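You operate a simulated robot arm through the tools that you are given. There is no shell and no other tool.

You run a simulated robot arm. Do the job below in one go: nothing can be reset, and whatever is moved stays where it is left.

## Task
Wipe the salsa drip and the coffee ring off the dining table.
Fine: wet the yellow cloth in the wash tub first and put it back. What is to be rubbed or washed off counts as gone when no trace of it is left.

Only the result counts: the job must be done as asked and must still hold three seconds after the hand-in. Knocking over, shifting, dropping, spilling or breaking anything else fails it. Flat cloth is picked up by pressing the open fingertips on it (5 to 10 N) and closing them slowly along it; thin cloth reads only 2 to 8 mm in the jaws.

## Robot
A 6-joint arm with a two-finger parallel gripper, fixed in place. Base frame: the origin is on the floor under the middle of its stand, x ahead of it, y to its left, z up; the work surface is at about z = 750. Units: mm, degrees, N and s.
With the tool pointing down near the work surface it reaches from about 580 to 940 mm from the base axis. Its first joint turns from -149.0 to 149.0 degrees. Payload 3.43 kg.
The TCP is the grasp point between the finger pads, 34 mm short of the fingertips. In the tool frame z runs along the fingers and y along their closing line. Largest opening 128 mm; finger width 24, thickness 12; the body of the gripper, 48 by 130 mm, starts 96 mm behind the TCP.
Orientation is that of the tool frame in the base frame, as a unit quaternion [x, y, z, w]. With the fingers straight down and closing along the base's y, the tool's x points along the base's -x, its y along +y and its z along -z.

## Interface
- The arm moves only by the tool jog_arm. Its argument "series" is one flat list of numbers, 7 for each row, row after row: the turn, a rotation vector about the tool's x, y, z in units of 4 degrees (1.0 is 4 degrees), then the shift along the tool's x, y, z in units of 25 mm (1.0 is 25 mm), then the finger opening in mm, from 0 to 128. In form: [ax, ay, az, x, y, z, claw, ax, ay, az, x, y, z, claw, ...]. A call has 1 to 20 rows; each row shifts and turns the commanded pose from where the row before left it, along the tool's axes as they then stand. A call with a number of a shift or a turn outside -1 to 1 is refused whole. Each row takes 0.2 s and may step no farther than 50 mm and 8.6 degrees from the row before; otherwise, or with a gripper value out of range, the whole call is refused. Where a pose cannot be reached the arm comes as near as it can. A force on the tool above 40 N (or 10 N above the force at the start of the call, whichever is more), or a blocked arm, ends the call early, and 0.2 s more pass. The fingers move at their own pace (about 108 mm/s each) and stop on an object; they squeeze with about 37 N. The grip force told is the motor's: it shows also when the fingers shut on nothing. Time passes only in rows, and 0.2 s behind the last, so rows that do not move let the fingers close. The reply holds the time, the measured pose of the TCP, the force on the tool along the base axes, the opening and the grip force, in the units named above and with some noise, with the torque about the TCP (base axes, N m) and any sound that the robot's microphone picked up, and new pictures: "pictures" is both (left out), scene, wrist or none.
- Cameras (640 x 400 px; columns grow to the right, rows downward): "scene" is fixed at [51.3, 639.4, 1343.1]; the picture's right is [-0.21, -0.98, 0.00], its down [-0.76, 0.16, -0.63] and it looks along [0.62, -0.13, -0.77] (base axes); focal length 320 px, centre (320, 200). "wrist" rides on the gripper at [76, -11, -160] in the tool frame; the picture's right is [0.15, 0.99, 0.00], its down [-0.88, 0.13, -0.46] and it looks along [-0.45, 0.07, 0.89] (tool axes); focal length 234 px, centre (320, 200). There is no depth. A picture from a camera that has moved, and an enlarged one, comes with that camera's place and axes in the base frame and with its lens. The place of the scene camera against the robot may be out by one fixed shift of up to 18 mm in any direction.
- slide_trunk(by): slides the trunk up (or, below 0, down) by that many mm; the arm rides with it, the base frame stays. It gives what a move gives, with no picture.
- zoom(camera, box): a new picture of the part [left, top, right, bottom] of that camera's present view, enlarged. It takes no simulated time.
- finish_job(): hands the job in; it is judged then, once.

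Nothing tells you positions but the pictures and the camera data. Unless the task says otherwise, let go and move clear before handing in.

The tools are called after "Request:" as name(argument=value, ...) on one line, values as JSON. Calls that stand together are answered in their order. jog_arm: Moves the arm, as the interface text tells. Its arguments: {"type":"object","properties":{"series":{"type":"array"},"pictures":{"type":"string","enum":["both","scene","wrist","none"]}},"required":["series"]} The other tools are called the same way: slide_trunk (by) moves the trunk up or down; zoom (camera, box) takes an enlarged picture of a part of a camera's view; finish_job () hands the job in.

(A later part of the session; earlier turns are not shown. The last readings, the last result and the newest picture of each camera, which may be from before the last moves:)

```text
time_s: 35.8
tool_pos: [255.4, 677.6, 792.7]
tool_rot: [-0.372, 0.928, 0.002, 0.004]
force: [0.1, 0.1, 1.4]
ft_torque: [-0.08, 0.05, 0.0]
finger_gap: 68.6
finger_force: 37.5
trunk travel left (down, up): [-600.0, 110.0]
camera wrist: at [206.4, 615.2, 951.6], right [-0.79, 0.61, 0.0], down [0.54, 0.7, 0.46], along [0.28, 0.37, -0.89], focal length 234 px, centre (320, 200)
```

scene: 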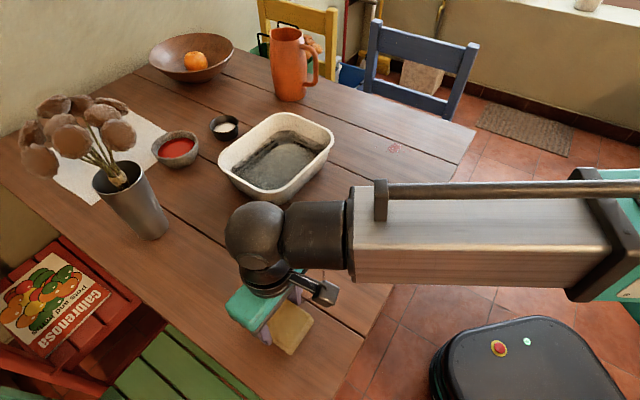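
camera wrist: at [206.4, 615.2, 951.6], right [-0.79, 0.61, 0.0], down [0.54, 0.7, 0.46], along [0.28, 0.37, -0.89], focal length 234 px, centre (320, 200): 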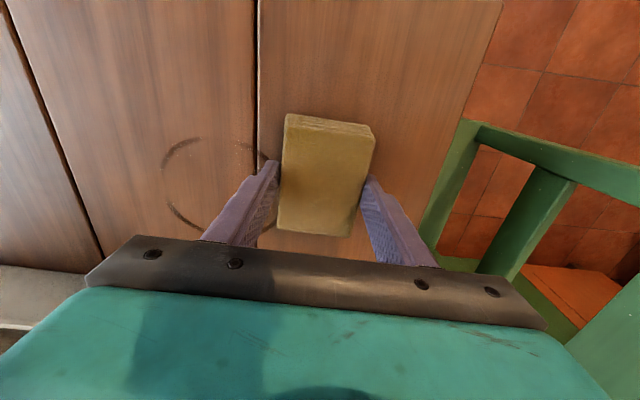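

Request:
zoom(camera="wrist", box=[120, 110, 300, 240])

```text
3.08 times, centred on (210, 175) of wrist
camera zoom: at [206.4, 615.2, 951.6], right [-0.79, 0.61, 0.0], down [0.54, 0.7, 0.46], along [0.28, 0.37, -0.89], focal length 720 px, centre (658, 277)
```

zoom: 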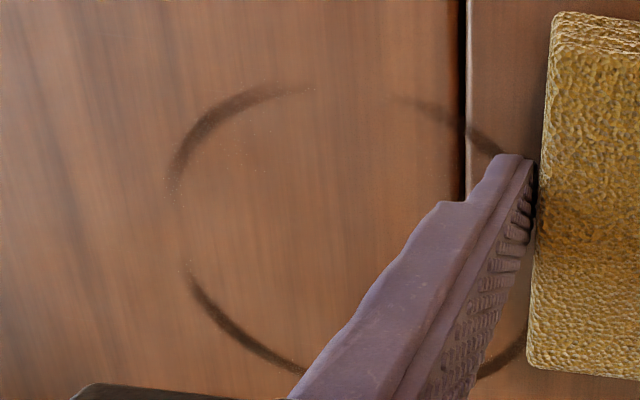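

Request:
zoom(camera="scene", box=[220, 260, 340, 370])

Request:
jog_arm(series=[0, 0, 0, 0, 0, 0.05, 50, 0, 0, 0, 0, 0, 0, 50], pictures="none")

```text
3.64 times, centred on (280, 315) of scene
camera zoom: at [51.3, 639.4, 1343.1], right [-0.21, -0.98, 0.0], down [-0.76, 0.16, -0.63], along [0.62, -0.13, -0.77], focal length 1166 px, centre (466, -218)
```

zoom: 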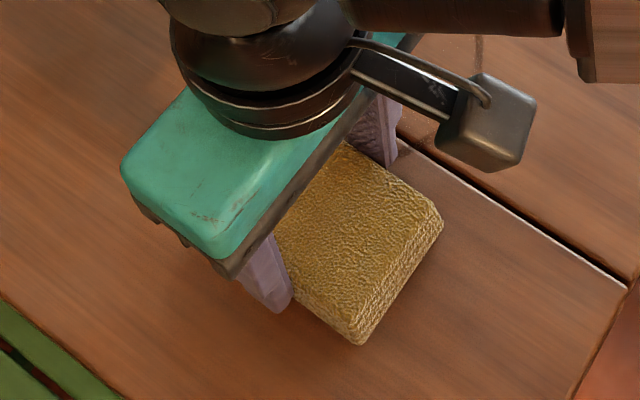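

```text
time_s: 36.4
tool_pos: [255.0, 677.0, 793.1]
tool_rot: [-0.372, 0.928, 0.002, 0.005]
force: [2.5, 2.0, 12.9]
ft_torque: [-0.28, 0.03, 0.03]
finger_gap: 68.7
finger_force: 37.4
trunk travel left (down, up): [-600.0, 110.0]
```

Lowering 1.2 mm brought it to about 13 N. Now I'll rub back across the near half.

Request:
jog_arm(series=[0, 0, 0, 0, -0.3, 0, 50, 0, 0, 0, 0, -0.5, 0, 50, 0, 0, 0, 0, -0.5, 0, 50, 0, 0, 0, 0, -0.5, 0, 50, 0, 0, 0, 0, -0.5, 0, 50, 0, 0, 0, 0, -0.5, 0, 50, 0, 0, 0, 0, -0.5, 0, 50], pictures="none")

Request:
jog_arm(series=[0, 0, 0, 0, -0.5, 0, 50, 0, 0, 0, 0, -0.5, 0, 50, 0, 0, 0, 0, -0.5, 0, 50, 0, 0, 0, 0, -0.5, 0, 50, 0, 0, 0, 0, -0.5, 0, 50, 0, 0, 0, 0, -0.5, 0, 50, 0, 0, 0, 0, 0, 0, 50], pictures="both")

Request:
zoom(camera="scene", box=[220, 220, 380, 320])

```text
time_s: 38.0
tool_pos: [312.0, 615.7, 792.5]
tool_rot: [-0.372, 0.928, 0.002, 0.003]
force: [-5.8, 6.1, 19.9]
ft_torque: [0.29, 0.15, 0.0]
finger_gap: 68.8
finger_force: 37.0
trunk travel left (down, up): [-600.0, 110.0]
```

```text
time_s: 39.6
tool_pos: [363.6, 561.7, 794.1]
tool_rot: [-0.373, 0.928, 0.002, 0.003]
force: [-3.0, 0.9, 10.2]
ft_torque: [0.1, 0.05, 0.0]
finger_gap: 68.8
finger_force: 36.9
trunk travel left (down, up): [-600.0, 110.0]
camera wrist: at [315.5, 500.0, 951.2], right [-0.79, 0.61, 0.0], down [0.54, 0.7, 0.46], along [0.28, 0.36, -0.89], focal length 234 px, centre (320, 200)
```

scene: 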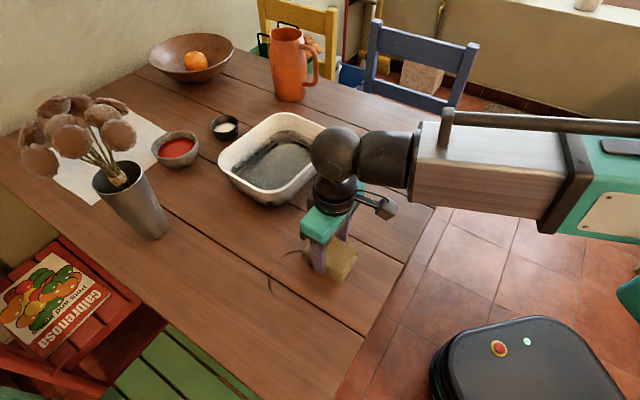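
wrist: 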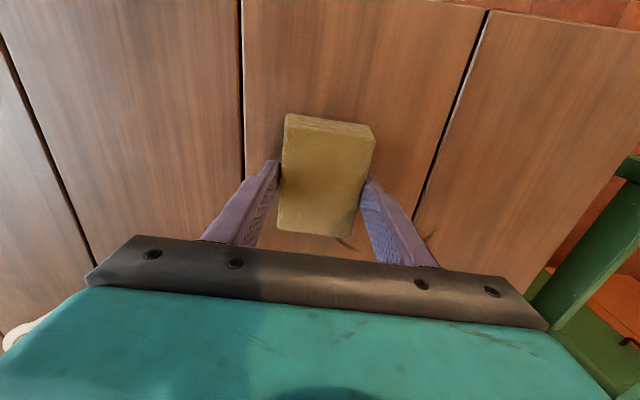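

```text
4.00 times, centred on (300, 270) of scene
camera zoom: at [51.3, 639.4, 1343.1], right [-0.21, -0.98, 0.0], down [-0.76, 0.16, -0.63], along [0.62, -0.13, -0.77], focal length 1282 px, centre (400, -80)
```

zoom: 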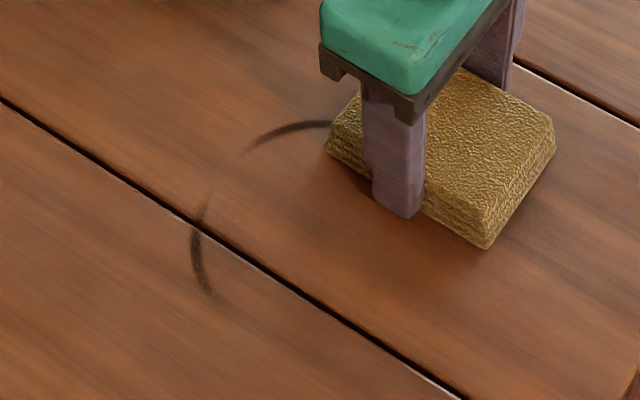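

The near half of the ring is gone, leaving only the far arcs. I'll slide the cloth 60 mm outward and rub those.

Request:
jog_arm(series=[0, 0, 0, -0.3, 0, 0.002, 50, 0, 0, 0, -0.5, 0, 0.004, 50, 0, 0, 0, -0.5, 0, 0.004, 50, 0, 0, 0, -0.5, 0, 0.004, 50, 0, 0, 0, -0.5, 0, 0.004, 50, 0, 0, 0, -0.2, 0, 0.002, 50, 0, 0, 0, 0, 0, 0, 50], pictures="none")

```text
time_s: 41.2
tool_pos: [411.7, 605.5, 792.3]
tool_rot: [-0.372, 0.928, 0.001, 0.004]
force: [-0.6, -1.5, 2.8]
ft_torque: [-0.07, -0.02, -0.01]
finger_gap: 68.6
finger_force: 36.8
trunk travel left (down, up): [-600.0, 110.0]
```

Request:
jog_arm(series=[0, 0, 0, 0, 0, 0.045, 50, 0, 0, 0, 0, 0.3, 0, 50, 0, 0, 0, 0, 0.5, 0, 50, 0, 0, 0, 0, 0.5, 0, 50, 0, 0, 0, 0, 0.5, 0, 50, 0, 0, 0, 0, 0.5, 0, 50, 0, 0, 0, 0, 0.5, 0, 50], pictures="none")

```text
time_s: 42.8
tool_pos: [361.3, 656.3, 793.2]
tool_rot: [-0.371, 0.928, 0.001, 0.004]
force: [7.2, -7.5, 20.1]
ft_torque: [-0.31, -0.26, 0.03]
finger_gap: 68.7
finger_force: 36.9
trunk travel left (down, up): [-600.0, 110.0]
```

Request:
jog_arm(series=[0, 0, 0, 0, 0.5, 0, 50, 0, 0, 0, 0, 0.5, 0, 50, 0, 0, 0, 0, 0.5, 0, 50, 0, 0, 0, 0, 0.5, 0, 50, 0, 0, 0, 0, 0.5, 0, 50, 0, 0, 0, 0, 0.5, 0, 50, 0, 0, 0, 0, 0.5, 0, 50, 0, 0, 0, 0, 0, 0, 50], pictures="both")

Request:
zoom(camera="wrist", box=[100, 80, 320, 240])

```text
time_s: 44.6
tool_pos: [300.1, 718.3, 791.8]
tool_rot: [-0.373, 0.928, 0.002, 0.003]
force: [5.3, -5.2, 21.2]
ft_torque: [-0.3, -0.28, 0.0]
finger_gap: 68.5
finger_force: 37.4
trunk travel left (down, up): [-600.0, 110.0]
camera wrist: at [252.2, 656.3, 950.6], right [-0.79, 0.61, 0.0], down [0.54, 0.7, 0.46], along [0.28, 0.37, -0.89], focal length 234 px, centre (320, 200)
```

scene: 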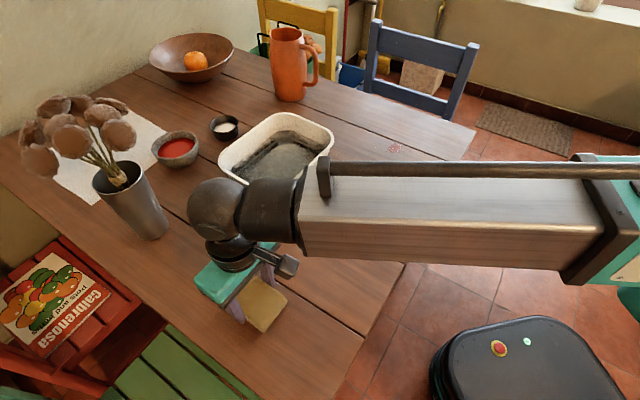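
wrist: 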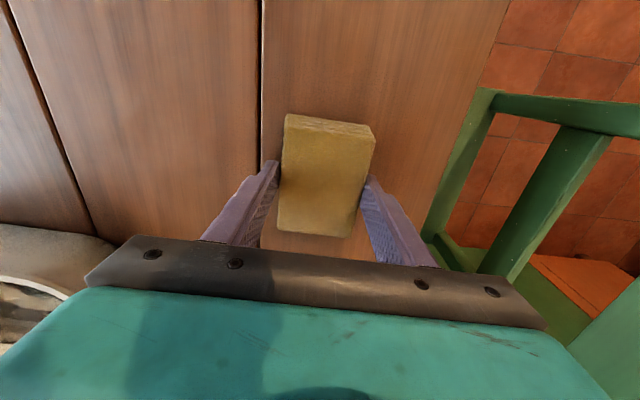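

```text
2.50 times, centred on (210, 160) of wrist
camera zoom: at [252.2, 656.3, 950.6], right [-0.79, 0.61, 0.0], down [0.54, 0.7, 0.46], along [0.28, 0.37, -0.89], focal length 585 px, centre (595, 300)
```

zoom: 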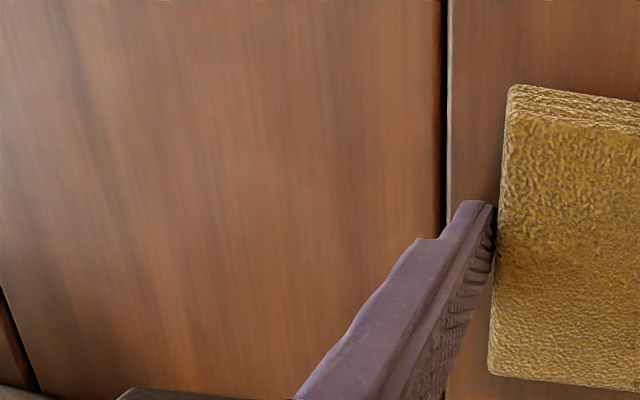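

The ring appears gone in this view. I'll make one more return pass down the middle for thoroughness, then lift and inspect.

Request:
jog_arm(series=[0, 0, 0, 0.4, -0.3, 0, 50, 0, 0, 0, 0.4, -0.5, 0, 50, 0, 0, 0, 0, -0.5, 0, 50, 0, 0, 0, 0, -0.5, 0, 50, 0, 0, 0, 0, -0.5, 0, 50, 0, 0, 0, 0, -0.5, 0, 50, 0, 0, 0, 0, -0.5, 0, 50, 0, 0, 0, 0, -0.5, 0, 50, 0, 0, 0, 0, -0.5, 0, 50, 0, 0, 0, 0, -0.5, 0, 50, 0, 0, 0, 0, -0.5, 0, 50, 0, 0, 0, 0, -0.5, 0, 50, 0, 0, 0, 0, -0.5, 0, 50, 0, 0, 0, 0, 0, 0, 50], pictures="none")

Request:
jog_arm(series=[0, 0, 0, 0, 0, -0.3, 50, 0, 0, 0, 0, 0, -0.8, 50, 0, 0, 0, 0, 0, -1, 50, 0, 0, 0, 0, 0, -1, 50, 0, 0, 0, 0, 0, -1, 50, 0, 0, 0, 0, 0, -1, 50, 0, 0, 0, 0, 0, -0.5, 50, 0, 0, 0, 0, -1, 0, 50, 0, 0, 0, 0, -1, 0, 50, 0, 0, 0, 0, 0, 0, 50], pictures="both")

Request:
zoom(camera="scene", box=[220, 220, 380, 320])

Request:
zoom(camera="wrist", box=[350, 40, 510, 240])

```text
time_s: 47.6
tool_pos: [394.7, 591.5, 791.2]
tool_rot: [-0.373, 0.928, 0.002, 0.004]
force: [-8.2, 8.6, 27.7]
ft_torque: [0.34, 0.27, 0.01]
finger_gap: 68.7
finger_force: 36.8
trunk travel left (down, up): [-600.0, 110.0]
```

```text
time_s: 49.8
tool_pos: [429.1, 554.2, 928.7]
tool_rot: [-0.372, 0.928, 0.001, 0.003]
force: [-0.5, -0.5, 0.1]
ft_torque: [-0.01, 0.01, 0.01]
finger_gap: 68.6
finger_force: 37.1
trunk travel left (down, up): [-600.0, 110.0]
camera wrist: at [380.7, 492.4, 1088.1], right [-0.79, 0.61, 0.0], down [0.54, 0.7, 0.46], along [0.28, 0.36, -0.89], focal length 234 px, centre (320, 200)
```

scene: 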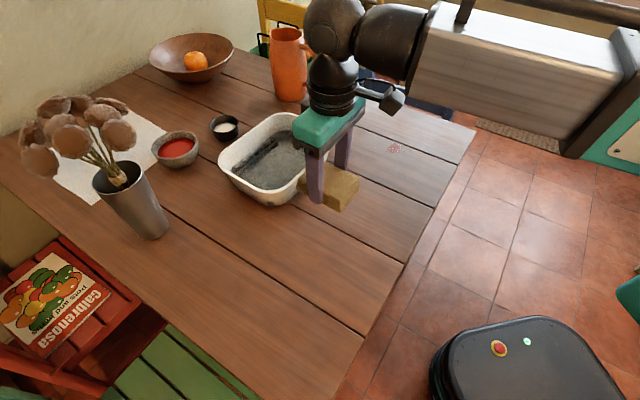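
wrist: 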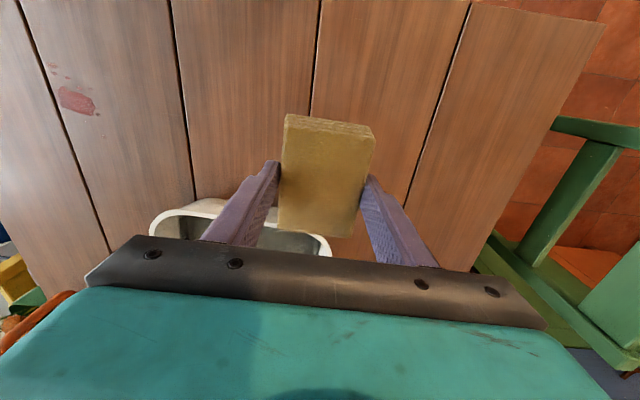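

```text
4.00 times, centred on (300, 270) of scene
camera zoom: at [51.3, 639.4, 1343.1], right [-0.21, -0.98, 0.0], down [-0.76, 0.16, -0.63], along [0.62, -0.13, -0.77], focal length 1282 px, centre (400, -80)
```

zoom: 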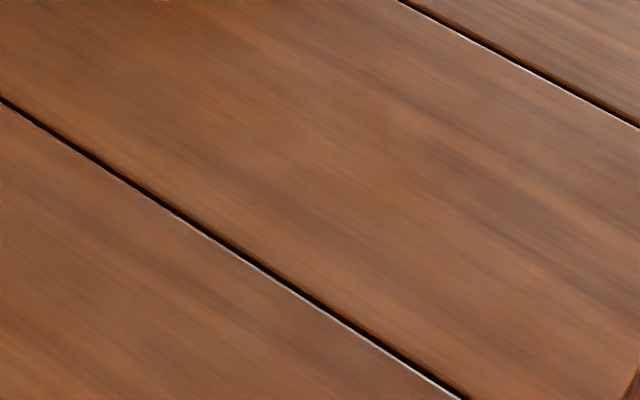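

```text
2.00 times, centred on (430, 140) of wrist
camera zoom: at [380.7, 492.4, 1088.1], right [-0.79, 0.61, 0.0], down [0.54, 0.7, 0.46], along [0.28, 0.36, -0.89], focal length 468 px, centre (100, 320)
```

zoom: 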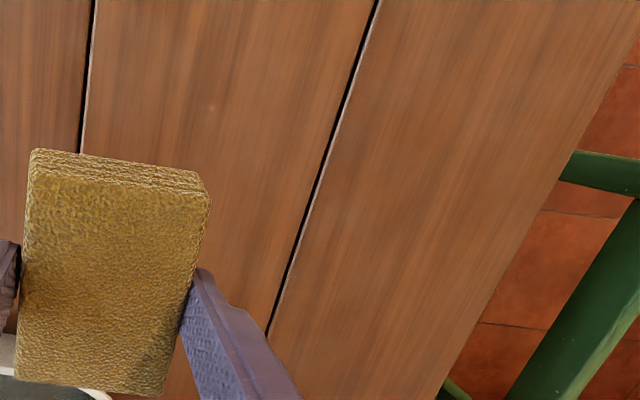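

The ring is completely gone with no trace. Next I'll carry the cloth across to the salsa drip, stopping just short of it.

Request:
jog_arm(series=[0, 0, 0, 0.05, -0.5, 0, 50, 0, 0, 0, 0.1, -1, 0, 50, 0, 0, 0, 0.1, -1, 0, 50, 0, 0, 0, 0.1, -1, 0, 50, 0, 0, 0, 0.1, -1, 0, 50, 0, 0, 0, 0.1, -1, 0, 50, 0, 0, 0, 0.1, -1, 0, 50, 0, 0, 0, 0.1, -1, 0, 50, 0, 0, 0, 0.1, -1, 0, 50, 0, 0, 0, 0.1, -0.8, 0, 50, 0, 0, 0, 0.05, -0.4, 0, 50, 0, 0, 0, 0, 0, 0, 50], pictures="both")

Request:
zoom(camera="wrist", box=[120, 80, 280, 180])

```text
time_s: 52.4
tool_pos: [578.8, 361.6, 928.7]
tool_rot: [-0.372, 0.928, 0.001, 0.003]
force: [0.3, 0.2, -0.1]
ft_torque: [0.01, -0.01, 0.02]
finger_gap: 68.8
finger_force: 37.0
trunk travel left (down, up): [-600.0, 110.0]
camera wrist: at [530.6, 299.9, 1087.8], right [-0.79, 0.61, 0.0], down [0.54, 0.7, 0.46], along [0.28, 0.37, -0.89], focal length 234 px, centre (320, 200)
```

scene: 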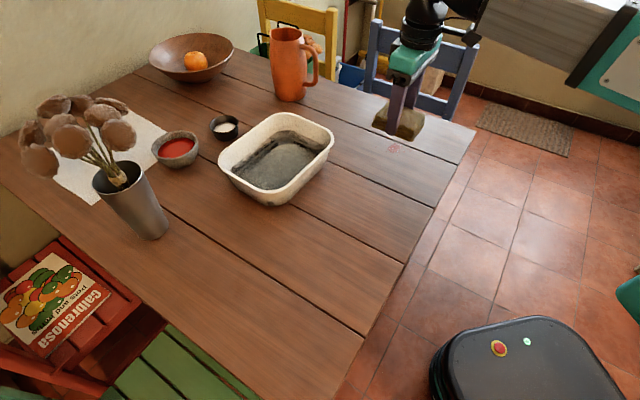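
wrist: 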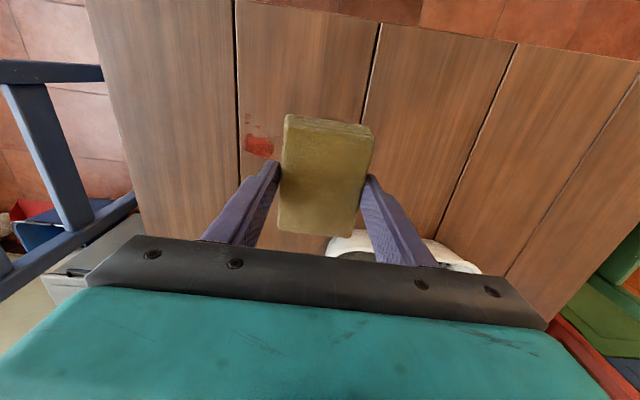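

```text
4.00 times, centred on (200, 130) of wrist
camera zoom: at [530.6, 299.9, 1087.8], right [-0.79, 0.61, 0.0], down [0.54, 0.7, 0.46], along [0.28, 0.37, -0.89], focal length 937 px, centre (800, 480)
```

zoom: 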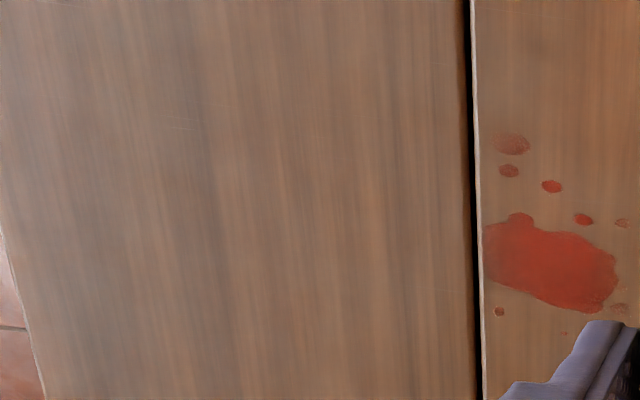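

The salsa blob is centred at about (653, 316), and the cloth now sits just beside it. I'll lower it to contact.

Request:
jog_arm(series=[0, 0, 0, 0, 0, 0.5, 50, 0, 0, 0, 0, 0, 1, 50, 0, 0, 0, 0, 0, 1, 50, 0, 0, 0, 0, 0, 1, 50, 0, 0, 0, 0, 0, 0.9, 50, 0, 0, 0, 0, 0, 0.5, 50, 0, 0, 0, 0, 0, 0.25, 50, 0, 0, 0, 0, 0, 0.15, 50, 0, 0, 0, 0, 0, 0, 50], pictures="none")

Request:
jog_arm(series=[0, 0, 0, 0, 0, 0.07, 50, 0, 0, 0, 0, 0, 0, 50], pictures="none")

```text
time_s: 54.4
tool_pos: [578.1, 363.8, 796.3]
tool_rot: [-0.372, 0.928, 0.001, 0.004]
force: [-1.7, -0.6, 0.0]
ft_torque: [-0.01, -0.01, 0.01]
finger_gap: 68.4
finger_force: 37.2
trunk travel left (down, up): [-600.0, 110.0]
```

```text
time_s: 55.0
tool_pos: [578.4, 363.1, 794.7]
tool_rot: [-0.372, 0.928, 0.001, 0.003]
force: [0.0, 0.1, 0.2]
ft_torque: [0.0, -0.03, 0.01]
finger_gap: 68.7
finger_force: 36.3
trunk travel left (down, up): [-600.0, 110.0]
```

Request:
jog_arm(series=[0, 0, 0, 0, 0, 0.06, 50, 0, 0, 0, 0, 0, 0, 50], pictures="none")

```text
time_s: 55.6
tool_pos: [579.5, 362.3, 794.0]
tool_rot: [-0.372, 0.928, 0.001, 0.003]
force: [-0.2, 0.5, -0.7]
ft_torque: [0.02, 0.01, 0.04]
finger_gap: 68.8
finger_force: 36.7
trunk travel left (down, up): [-600.0, 110.0]
```

Request:
jog_arm(series=[0, 0, 0, 0, 0, 0.05, 50, 0, 0, 0, 0, 0, 0, 50], pictures="none")

```text
time_s: 56.2
tool_pos: [578.9, 362.7, 793.7]
tool_rot: [-0.373, 0.928, 0.002, 0.003]
force: [-0.8, -0.2, -0.7]
ft_torque: [-0.02, -0.01, 0.01]
finger_gap: 68.9
finger_force: 37.1
trunk travel left (down, up): [-600.0, 110.0]
```

Request:
jog_arm(series=[0, 0, 0, 0, 0, 0.05, 50, 0, 0, 0, 0, 0, 0, 50], pictures="none")

```text
time_s: 56.8
tool_pos: [578.9, 363.6, 792.0]
tool_rot: [-0.372, 0.928, 0.002, 0.004]
force: [-1.1, 0.0, 2.8]
ft_torque: [0.06, -0.11, 0.01]
finger_gap: 69.1
finger_force: 36.9
trunk travel left (down, up): [-600.0, 110.0]
```

Request:
jog_arm(series=[0, 0, 0, 0, 0, 0.06, 50, 0, 0, 0, 0, 0, 0, 50], pictures="wrist")

```text
time_s: 57.4
tool_pos: [578.4, 362.4, 791.9]
tool_rot: [-0.372, 0.928, 0.002, 0.005]
force: [0.9, 3.7, 18.3]
ft_torque: [-0.06, 0.08, 0.02]
finger_gap: 68.8
finger_force: 36.7
trunk travel left (down, up): [-600.0, 110.0]
camera wrist: at [530.1, 300.8, 950.0], right [-0.79, 0.61, 0.0], down [0.54, 0.7, 0.47], along [0.29, 0.37, -0.89], focal length 234 px, centre (320, 200)
```

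wrist: 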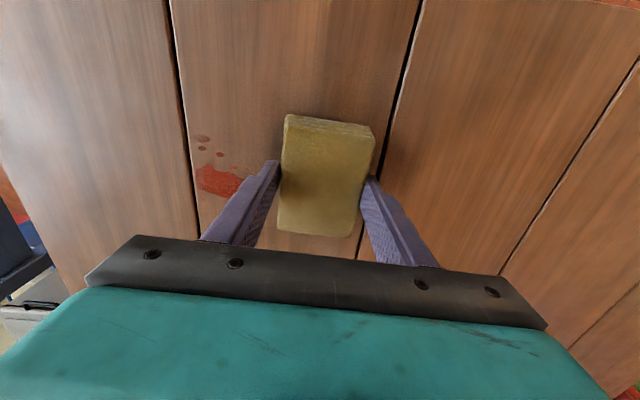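

The cloth now presses at 18 N, so I'll sweep it across the salsa.

Request:
jog_arm(series=[0, 0, 0, 0, -0.3, 0, 50, 0, 0, 0, 0, -0.5, 0, 50, 0, 0, 0, 0, -0.5, 0, 50, 0, 0, 0, 0, -0.5, 0, 50, 0, 0, 0, 0, -0.5, 0, 50, 0, 0, 0, 0, -0.5, 0, 50, 0, 0, 0, 0, -0.5, 0, 50], pictures="none")

Request:
jog_arm(series=[0, 0, 0, 0, -0.5, 0, 50, 0, 0, 0, 0, -0.5, 0, 50, 0, 0, 0, 0, -0.5, 0, 50, 0, 0, 0, 0, -0.5, 0, 50, 0, 0, 0, 0, -0.5, 0, 50, 0, 0, 0, 0, -0.5, 0, 50, 0, 0, 0, 0, 0, 0, 50], pictures="both")

Request:
zoom(camera="wrist", box=[320, 60, 520, 260])

Request:
zoom(camera="scene", box=[340, 90, 480, 190])

```text
time_s: 59.0
tool_pos: [634.9, 302.9, 791.4]
tool_rot: [-0.372, 0.928, 0.002, 0.005]
force: [-8.2, 8.9, 26.9]
ft_torque: [0.33, 0.35, -0.06]
finger_gap: 68.9
finger_force: 37.3
trunk travel left (down, up): [-600.0, 110.0]
```

```text
time_s: 60.6
tool_pos: [687.3, 249.0, 790.8]
tool_rot: [-0.372, 0.928, 0.002, 0.005]
force: [-4.4, 5.5, 17.1]
ft_torque: [0.11, 0.18, -0.04]
finger_gap: 68.7
finger_force: 37.1
trunk travel left (down, up): [-600.0, 110.0]
camera wrist: at [639.1, 187.6, 949.7], right [-0.79, 0.61, 0.0], down [0.54, 0.7, 0.46], along [0.29, 0.37, -0.89], focal length 234 px, centre (320, 200)
```

scene: 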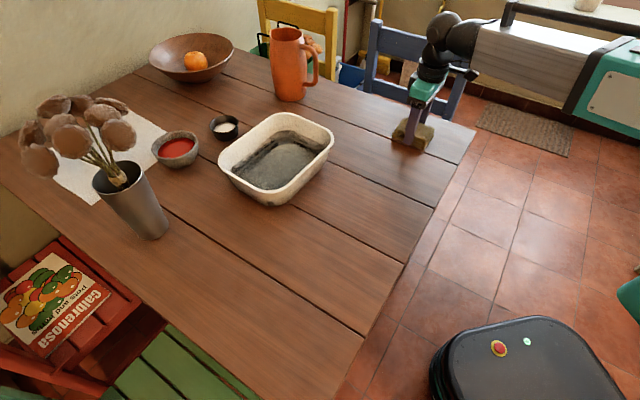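
wrist: 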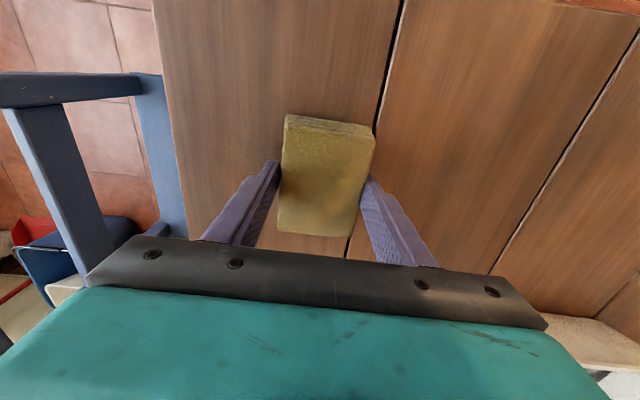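

```text
2.00 times, centred on (420, 160) of wrist
camera zoom: at [639.1, 187.6, 949.7], right [-0.79, 0.61, 0.0], down [0.54, 0.7, 0.46], along [0.29, 0.37, -0.89], focal length 468 px, centre (120, 280)
```

zoom: 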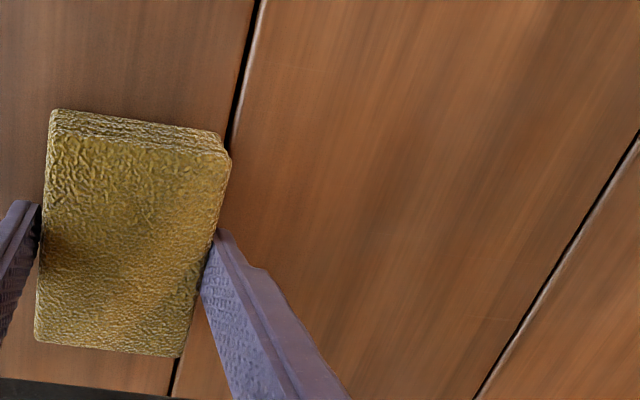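

```text
4.00 times, centred on (410, 140) of scene
camera zoom: at [51.3, 639.4, 1343.1], right [-0.21, -0.98, 0.0], down [-0.76, 0.16, -0.63], along [0.62, -0.13, -0.77], focal length 1282 px, centre (-40, 440)
```

zoom: 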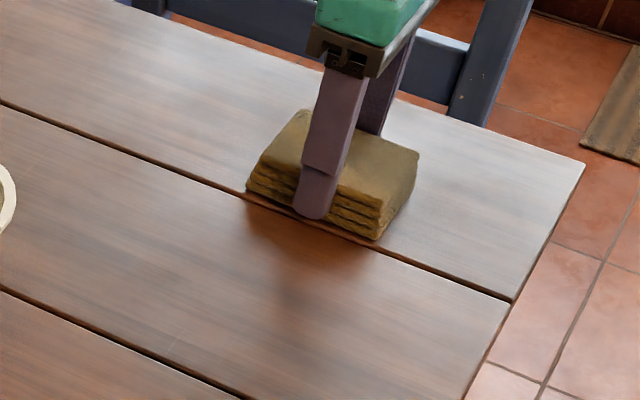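

The salsa looks gone already. I'll rub back along a line 37 mm farther out to catch the outlying droplets, then once more along the first line.

Request:
jog_arm(series=[0, 0, 0, -0.5, 0, 0, 50, 0, 0, 0, -0.5, 0, 0, 50, 0, 0, 0, -0.5, 0, 0, 50, 0, 0, 0, 0, 0.3, 0, 50, 0, 0, 0, 0, 0.5, 0, 50, 0, 0, 0, 0, 0.5, 0, 50, 0, 0, 0, 0, 0.5, 0, 50], pictures="none")

Request:
jog_arm(series=[0, 0, 0, 0, 0.5, 0, 50, 0, 0, 0, 0, 0.5, 0, 50, 0, 0, 0, 0, 0.5, 0, 50, 0, 0, 0, 0, 0.5, 0, 50, 0, 0, 0, 0, 0.5, 0, 50, 0, 0, 0, 0, 0.5, 0, 50, 0, 0, 0, 0, 0.5, 0, 50, 0, 0, 0, 0, 0.5, 0, 50, 0, 0, 0, 0, 0, 0, 50], pictures="both")

Request:
zoom(camera="scene", box=[340, 90, 480, 190])

Request:
zoom(camera="wrist", box=[130, 60, 290, 240])

```text
time_s: 62.2
tool_pos: [684.8, 308.1, 791.2]
tool_rot: [-0.372, 0.928, 0.002, 0.003]
force: [2.5, -2.0, 8.4]
ft_torque: [-0.15, -0.18, 0.03]
finger_gap: 68.7
finger_force: 37.1
trunk travel left (down, up): [-600.0, 110.0]
```

```text
time_s: 64.2
tool_pos: [614.7, 379.0, 791.7]
tool_rot: [-0.372, 0.928, 0.001, 0.004]
force: [5.0, -4.5, 13.4]
ft_torque: [-0.2, -0.15, -0.01]
finger_gap: 68.9
finger_force: 37.2
trunk travel left (down, up): [-600.0, 110.0]
camera wrist: at [566.6, 316.6, 949.6], right [-0.79, 0.61, 0.0], down [0.54, 0.7, 0.46], along [0.29, 0.37, -0.89], focal length 234 px, centre (320, 200)
```

scene: 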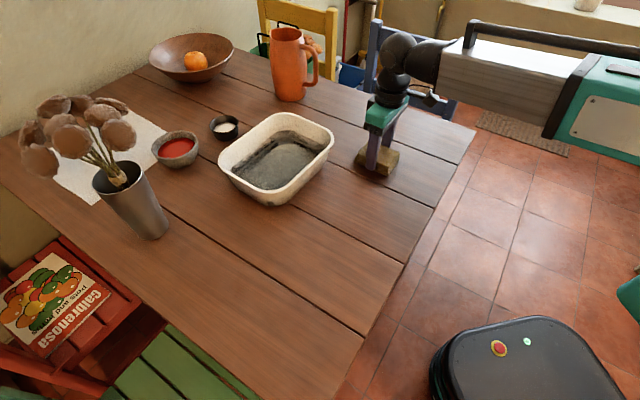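
wrist: 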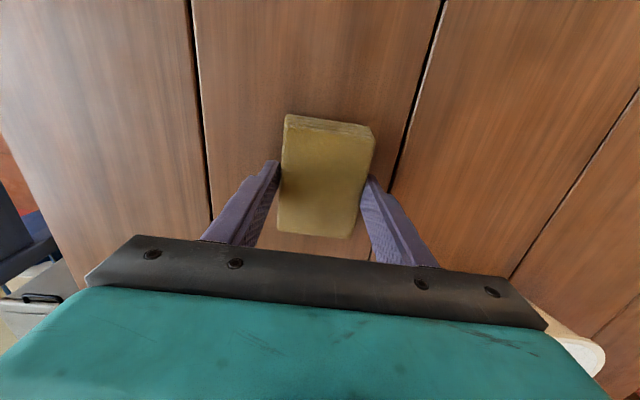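

```text
4.00 times, centred on (410, 140) of scene
camera zoom: at [51.3, 639.4, 1343.1], right [-0.21, -0.98, 0.0], down [-0.76, 0.16, -0.63], along [0.62, -0.13, -0.77], focal length 1282 px, centre (-40, 440)
```

zoom: 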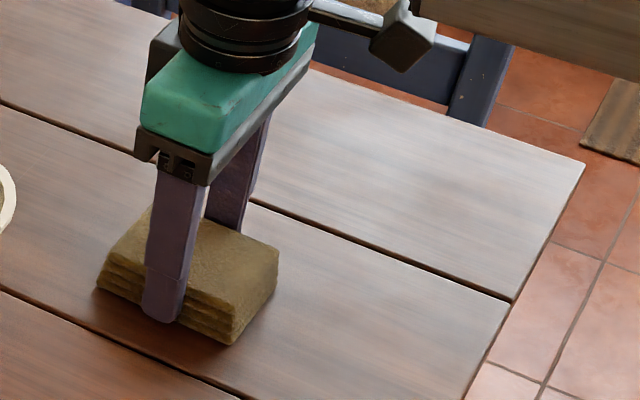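

```text
2.22 times, centred on (210, 150) of wrist
camera zoom: at [566.6, 316.6, 949.6], right [-0.79, 0.61, 0.0], down [0.54, 0.7, 0.46], along [0.29, 0.37, -0.89], focal length 520 px, centre (564, 311)
```

zoom: 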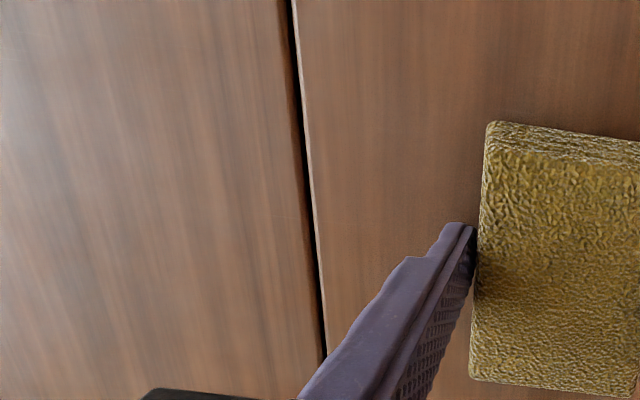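

No trace is visible here. I'll do one extra pass along the first line for safety, then lift and inspect closely.

Request:
jog_arm(series=[0, 0, 0, 0.5, 0, 0, 50, 0, 0, 0, 0.5, 0, 0, 50, 0, 0, 0, 0.3, 0, 0, 50, 0, 0, 0, 0, -0.3, 0, 50, 0, 0, 0, 0, -0.5, 0, 50, 0, 0, 0, 0, -0.5, 0, 50, 0, 0, 0, 0, -0.5, 0, 50], pictures="none")

Request:
jog_arm(series=[0, 0, 0, 0, -0.5, 0, 50, 0, 0, 0, 0, -0.5, 0, 50, 0, 0, 0, 0, -0.5, 0, 50, 0, 0, 0, 0, -0.5, 0, 50, 0, 0, 0, 0, -0.5, 0, 50, 0, 0, 0, 0, -0.5, 0, 50, 0, 0, 0, 0, -0.5, 0, 50, 0, 0, 0, 0, -0.5, 0, 50, 0, 0, 0, 0, 0, 0, 50], pictures="none")

Request:
jog_arm(series=[0, 0, 0, 0, 0, -0.3, 50, 0, 0, 0, 0, 0, -0.8, 50, 0, 0, 0, 0, 0, -1, 50, 0, 0, 0, 0, 0, -1, 50, 0, 0, 0, 0, 0, -1, 50, 0, 0, 0, 0, 0, -1, 50, 0, 0, 0, 0, 0, -0.5, 50, 0, 0, 0, 0, 0, 0, 50], pictures="both")

Request:
zoom(camera="scene", box=[340, 90, 480, 190])

Request:
zoom(camera="wrist", box=[300, 40, 500, 240])

```text
time_s: 65.8
tool_pos: [620.1, 326.8, 791.3]
tool_rot: [-0.372, 0.928, 0.003, 0.004]
force: [-5.8, 4.1, 13.6]
ft_torque: [0.07, 0.23, -0.08]
finger_gap: 68.8
finger_force: 37.2
trunk travel left (down, up): [-600.0, 110.0]
```

```text
time_s: 67.8
tool_pos: [689.7, 253.9, 791.1]
tool_rot: [-0.372, 0.928, 0.002, 0.004]
force: [-4.0, 4.8, 14.8]
ft_torque: [0.21, 0.19, 0.01]
finger_gap: 68.6
finger_force: 36.7
trunk travel left (down, up): [-600.0, 110.0]
```

```text
time_s: 69.6
tool_pos: [689.4, 252.1, 930.4]
tool_rot: [-0.372, 0.928, 0.002, 0.003]
force: [0.6, 0.1, -0.1]
ft_torque: [-0.01, 0.03, -0.02]
finger_gap: 68.7
finger_force: 37.2
trunk travel left (down, up): [-600.0, 110.0]
camera wrist: at [642.5, 190.7, 1090.1], right [-0.79, 0.61, 0.0], down [0.54, 0.7, 0.46], along [0.28, 0.36, -0.89], focal length 234 px, centre (320, 200)
```

scene: 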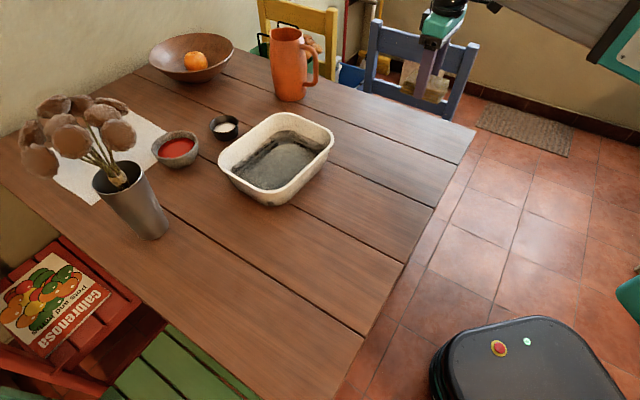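
wrist: 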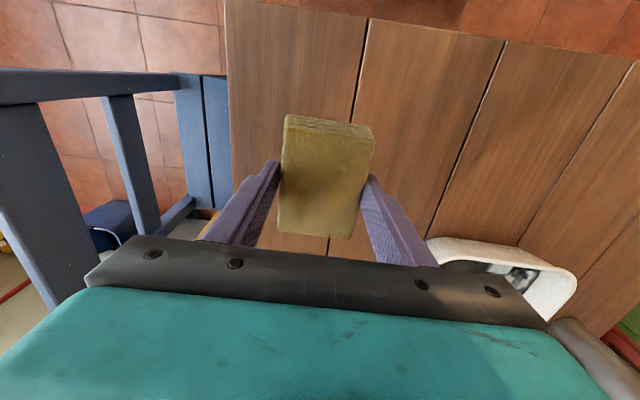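

```text
4.00 times, centred on (410, 140) of scene
camera zoom: at [51.3, 639.4, 1343.1], right [-0.21, -0.98, 0.0], down [-0.76, 0.16, -0.63], along [0.62, -0.13, -0.77], focal length 1282 px, centre (-40, 440)
```

zoom: 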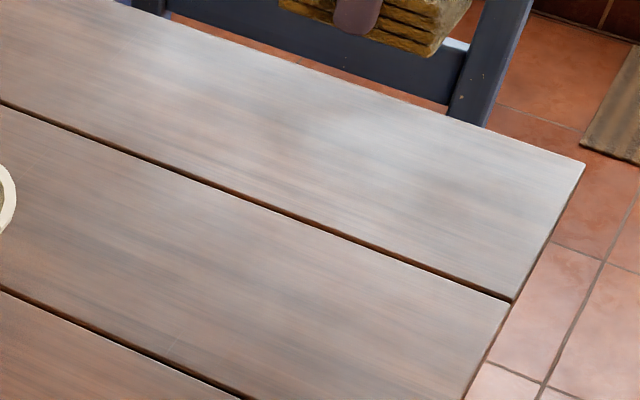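

```text
2.00 times, centred on (400, 140) of wrist
camera zoom: at [642.5, 190.7, 1090.1], right [-0.79, 0.61, 0.0], down [0.54, 0.7, 0.46], along [0.28, 0.36, -0.89], focal length 468 px, centre (160, 320)
```

zoom: 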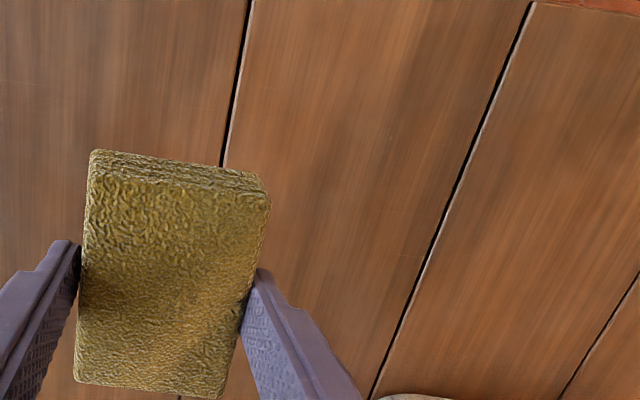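

Both stains are gone. Now I'll return the cloth to where it originally lay, around (443.5, 423).

Request:
jog_arm(series=[0, 0, 0, 0.1, 0.5, 0, 50, 0, 0, 0, 0.2, 1, 0, 50, 0, 0, 0, 0.2, 1, 0, 50, 0, 0, 0, 0.2, 1, 0, 50, 0, 0, 0, 0.2, 1, 0, 50, 0, 0, 0, 0.2, 1, 0, 50, 0, 0, 0, 0.2, 1, 0, 50, 0, 0, 0, 0.2, 1, 0, 50, 0, 0, 0, 0.2, 1, 0, 50, 0, 0, 0, 0.2, 1, 0, 50, 0, 0, 0, 0.2, 1, 0, 50, 0, 0, 0, 0.2, 0.74, 0, 50, 0, 0, 0, 0.07, 0.5, 0, 50, 0, 0, 0, 0, 0, 0, 50], pictures="both")

Request:
zoom(camera="wrist", box=[80, 0, 300, 200])

```text
time_s: 72.6
tool_pos: [444.1, 424.9, 930.7]
tool_rot: [-0.373, 0.928, 0.001, 0.003]
force: [0.8, 0.3, -0.6]
ft_torque: [0.01, -0.02, -0.01]
finger_gap: 68.7
finger_force: 36.3
trunk travel left (down, up): [-600.0, 110.0]
camera wrist: at [396.9, 362.5, 1088.3], right [-0.79, 0.61, 0.0], down [0.54, 0.7, 0.46], along [0.28, 0.36, -0.89], focal length 234 px, centre (320, 200)
```

scene: 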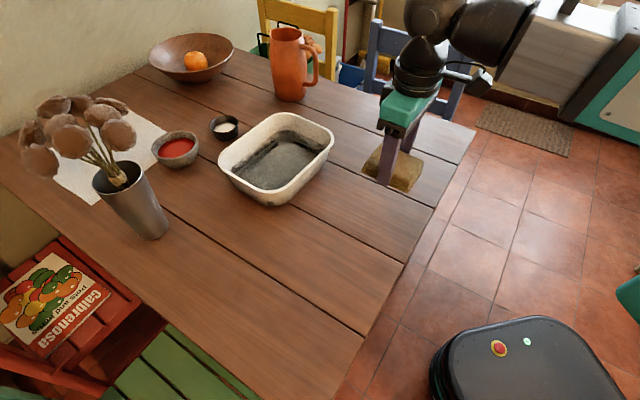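
wrist: 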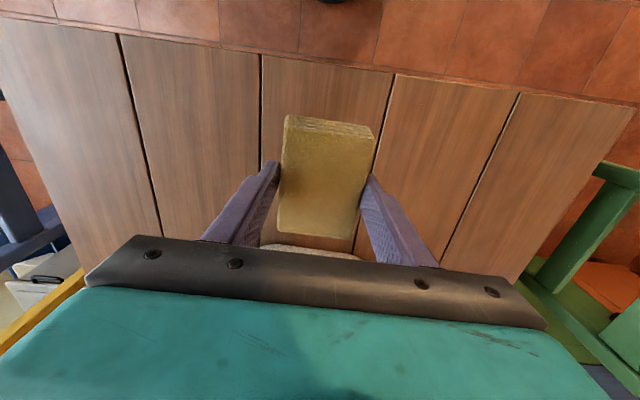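

```text
2.00 times, centred on (190, 100) of wrist
camera zoom: at [396.9, 362.5, 1088.3], right [-0.79, 0.61, 0.0], down [0.54, 0.7, 0.46], along [0.28, 0.36, -0.89], focal length 468 px, centre (580, 400)
```

zoom: 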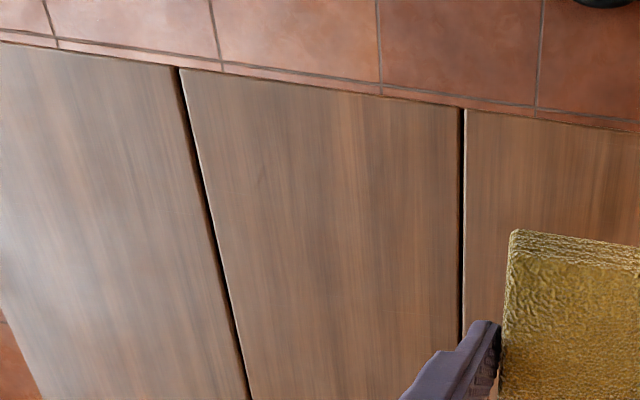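

The salsa area also shows clean from here. I'll lower the cloth onto its original spot.

Request:
jog_arm(series=[0, 0, 0, 0.06, -0.05, 0.5, 50, 0, 0, 0, 0, 0, 1, 50, 0, 0, 0, 0, 0, 1, 50, 0, 0, 0, 0, 0, 1, 50, 0, 0, 0, 0, 0, 0.9, 50, 0, 0, 0, 0, 0, 0.5, 50, 0, 0, 0, 0, 0, 0.25, 50, 0, 0, 0, 0, 0, 0.2, 50, 0, 0, 0, 0, 0, 0, 50], pictures="scene")

Request:
jog_arm(series=[0, 0, 0, 0, 0, 0.06, 50, 0, 0, 0, 0, 0, 0, 50], pictures="none")

Request:
jog_arm(series=[0, 0, 0, 0, 0, 0.04, 50, 0, 0, 0, 0, 0, 0, 50], pictures="none")

```text
time_s: 74.6
tool_pos: [445.0, 422.2, 796.1]
tool_rot: [-0.373, 0.928, 0.001, 0.003]
force: [0.4, 0.8, -0.4]
ft_torque: [0.01, 0.05, -0.02]
finger_gap: 68.7
finger_force: 37.4
trunk travel left (down, up): [-600.0, 110.0]
```

scene: 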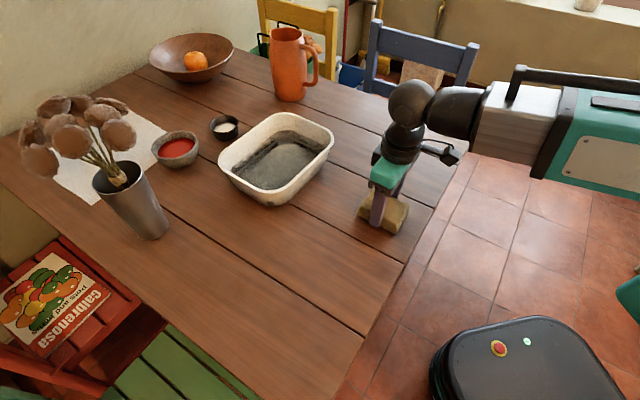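

```text
time_s: 75.2
tool_pos: [446.0, 421.3, 795.7]
tool_rot: [-0.372, 0.928, 0.001, 0.004]
force: [0.3, 0.3, -0.5]
ft_torque: [-0.01, 0.02, -0.04]
finger_gap: 68.6
finger_force: 36.4
trunk travel left (down, up): [-600.0, 110.0]
```

```text
time_s: 75.8
tool_pos: [445.3, 421.2, 794.3]
tool_rot: [-0.372, 0.928, 0.001, 0.003]
force: [0.6, -0.1, -0.2]
ft_torque: [0.02, 0.0, 0.02]
finger_gap: 68.6
finger_force: 36.8
trunk travel left (down, up): [-600.0, 110.0]
```

Request:
jog_arm(series=[0, 0, 0, 0, 0, 0.04, 50, 0, 0, 0, 0, 0, 0, 50], pictures="none")

Request:
jog_arm(series=[0, 0, 0, 0, 0, 0.04, 50, 0, 0, 0, 0, 0, 0, 50], pictures="none")

```text
time_s: 76.4
tool_pos: [445.2, 421.9, 791.7]
tool_rot: [-0.373, 0.928, 0.001, 0.004]
force: [0.0, 1.1, -0.8]
ft_torque: [-0.03, 0.04, -0.03]
finger_gap: 68.8
finger_force: 37.7
trunk travel left (down, up): [-600.0, 110.0]
```

```text
time_s: 77.0
tool_pos: [445.6, 422.8, 792.4]
tool_rot: [-0.372, 0.928, 0.002, 0.003]
force: [0.7, 0.7, 0.0]
ft_torque: [-0.02, 0.01, -0.02]
finger_gap: 68.7
finger_force: 36.6
trunk travel left (down, up): [-600.0, 110.0]
```

Request:
jog_arm(series=[0, 0, 0, 0, 0, 0.04, 50, 0, 0, 0, 0, 0, 0, 50], pictures="none")

Request:
zoom(camera="scene", box=[320, 150, 448, 250])

```text
time_s: 77.6
tool_pos: [447.3, 421.8, 790.6]
tool_rot: [-0.372, 0.928, 0.002, 0.004]
force: [0.2, -0.3, 0.6]
ft_torque: [0.02, -0.08, 0.03]
finger_gap: 68.7
finger_force: 37.2
trunk travel left (down, up): [-600.0, 110.0]
```

```text
4.00 times, centred on (384, 200) of scene
camera zoom: at [51.3, 639.4, 1343.1], right [-0.21, -0.98, 0.0], down [-0.76, 0.16, -0.63], along [0.62, -0.13, -0.77], focal length 1282 px, centre (64, 200)
```

zoom: 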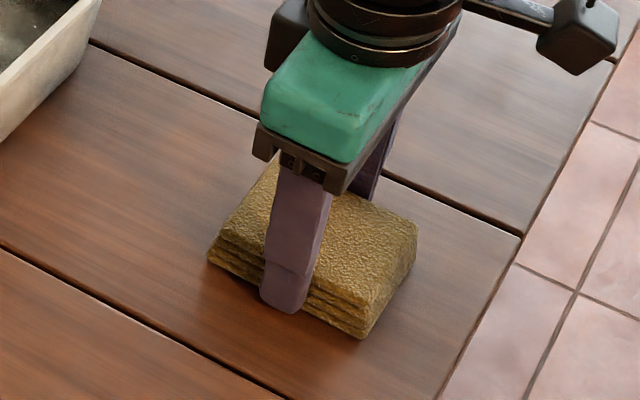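

The cloth's outline matches its original place within a few millimetres. I'll make one tiny last lowering and then open the fingers slowly.

Request:
jog_arm(series=[0, 0, 0, 0, 0, 0.03, 50, 0, 0, 0, 0, 0, 0, 50], pictures="none")

Request:
jog_arm(series=[0, 0, 0, 0, 0, 0, 68, 0, 0, 0, 0, 0, 0, 71, 0, 0, 0, 0, 0, 0, 75, 0, 0, 0, 0, 0, 0, 80, 0, 0, 0, 0, 0, 0, 90, 0, 0, 0, 0, 0, 0, 104, 0, 0, 0, 0, 0, 0, 118, 0, 0, 0, 0, 0, 0, 128, 0, 0, 0, 0, 0, 0, 128], pictures="both")

```text
time_s: 78.2
tool_pos: [446.3, 421.1, 790.4]
tool_rot: [-0.373, 0.928, 0.002, 0.005]
force: [3.3, 1.2, 10.5]
ft_torque: [-0.08, -0.09, -0.01]
finger_gap: 68.6
finger_force: 37.2
trunk travel left (down, up): [-600.0, 110.0]
```

```text
time_s: 80.2
tool_pos: [446.1, 422.4, 789.5]
tool_rot: [-0.372, 0.928, 0.002, 0.004]
force: [0.0, 0.4, 0.2]
ft_torque: [0.04, 0.02, 0.02]
finger_gap: 127.9
finger_force: 0.0
trunk travel left (down, up): [-600.0, 110.0]
camera wrist: at [397.6, 360.2, 948.6], right [-0.79, 0.61, 0.0], down [0.54, 0.7, 0.46], along [0.28, 0.37, -0.89], focal length 234 px, centre (320, 200)
```

scene: 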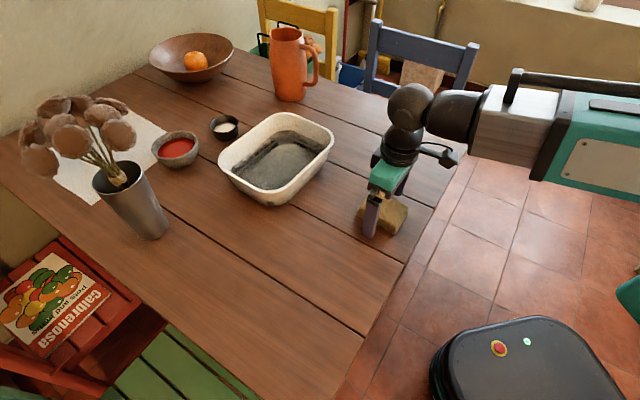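
wrist: 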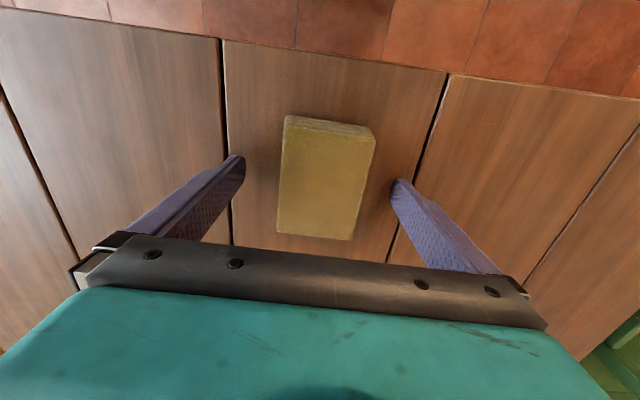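

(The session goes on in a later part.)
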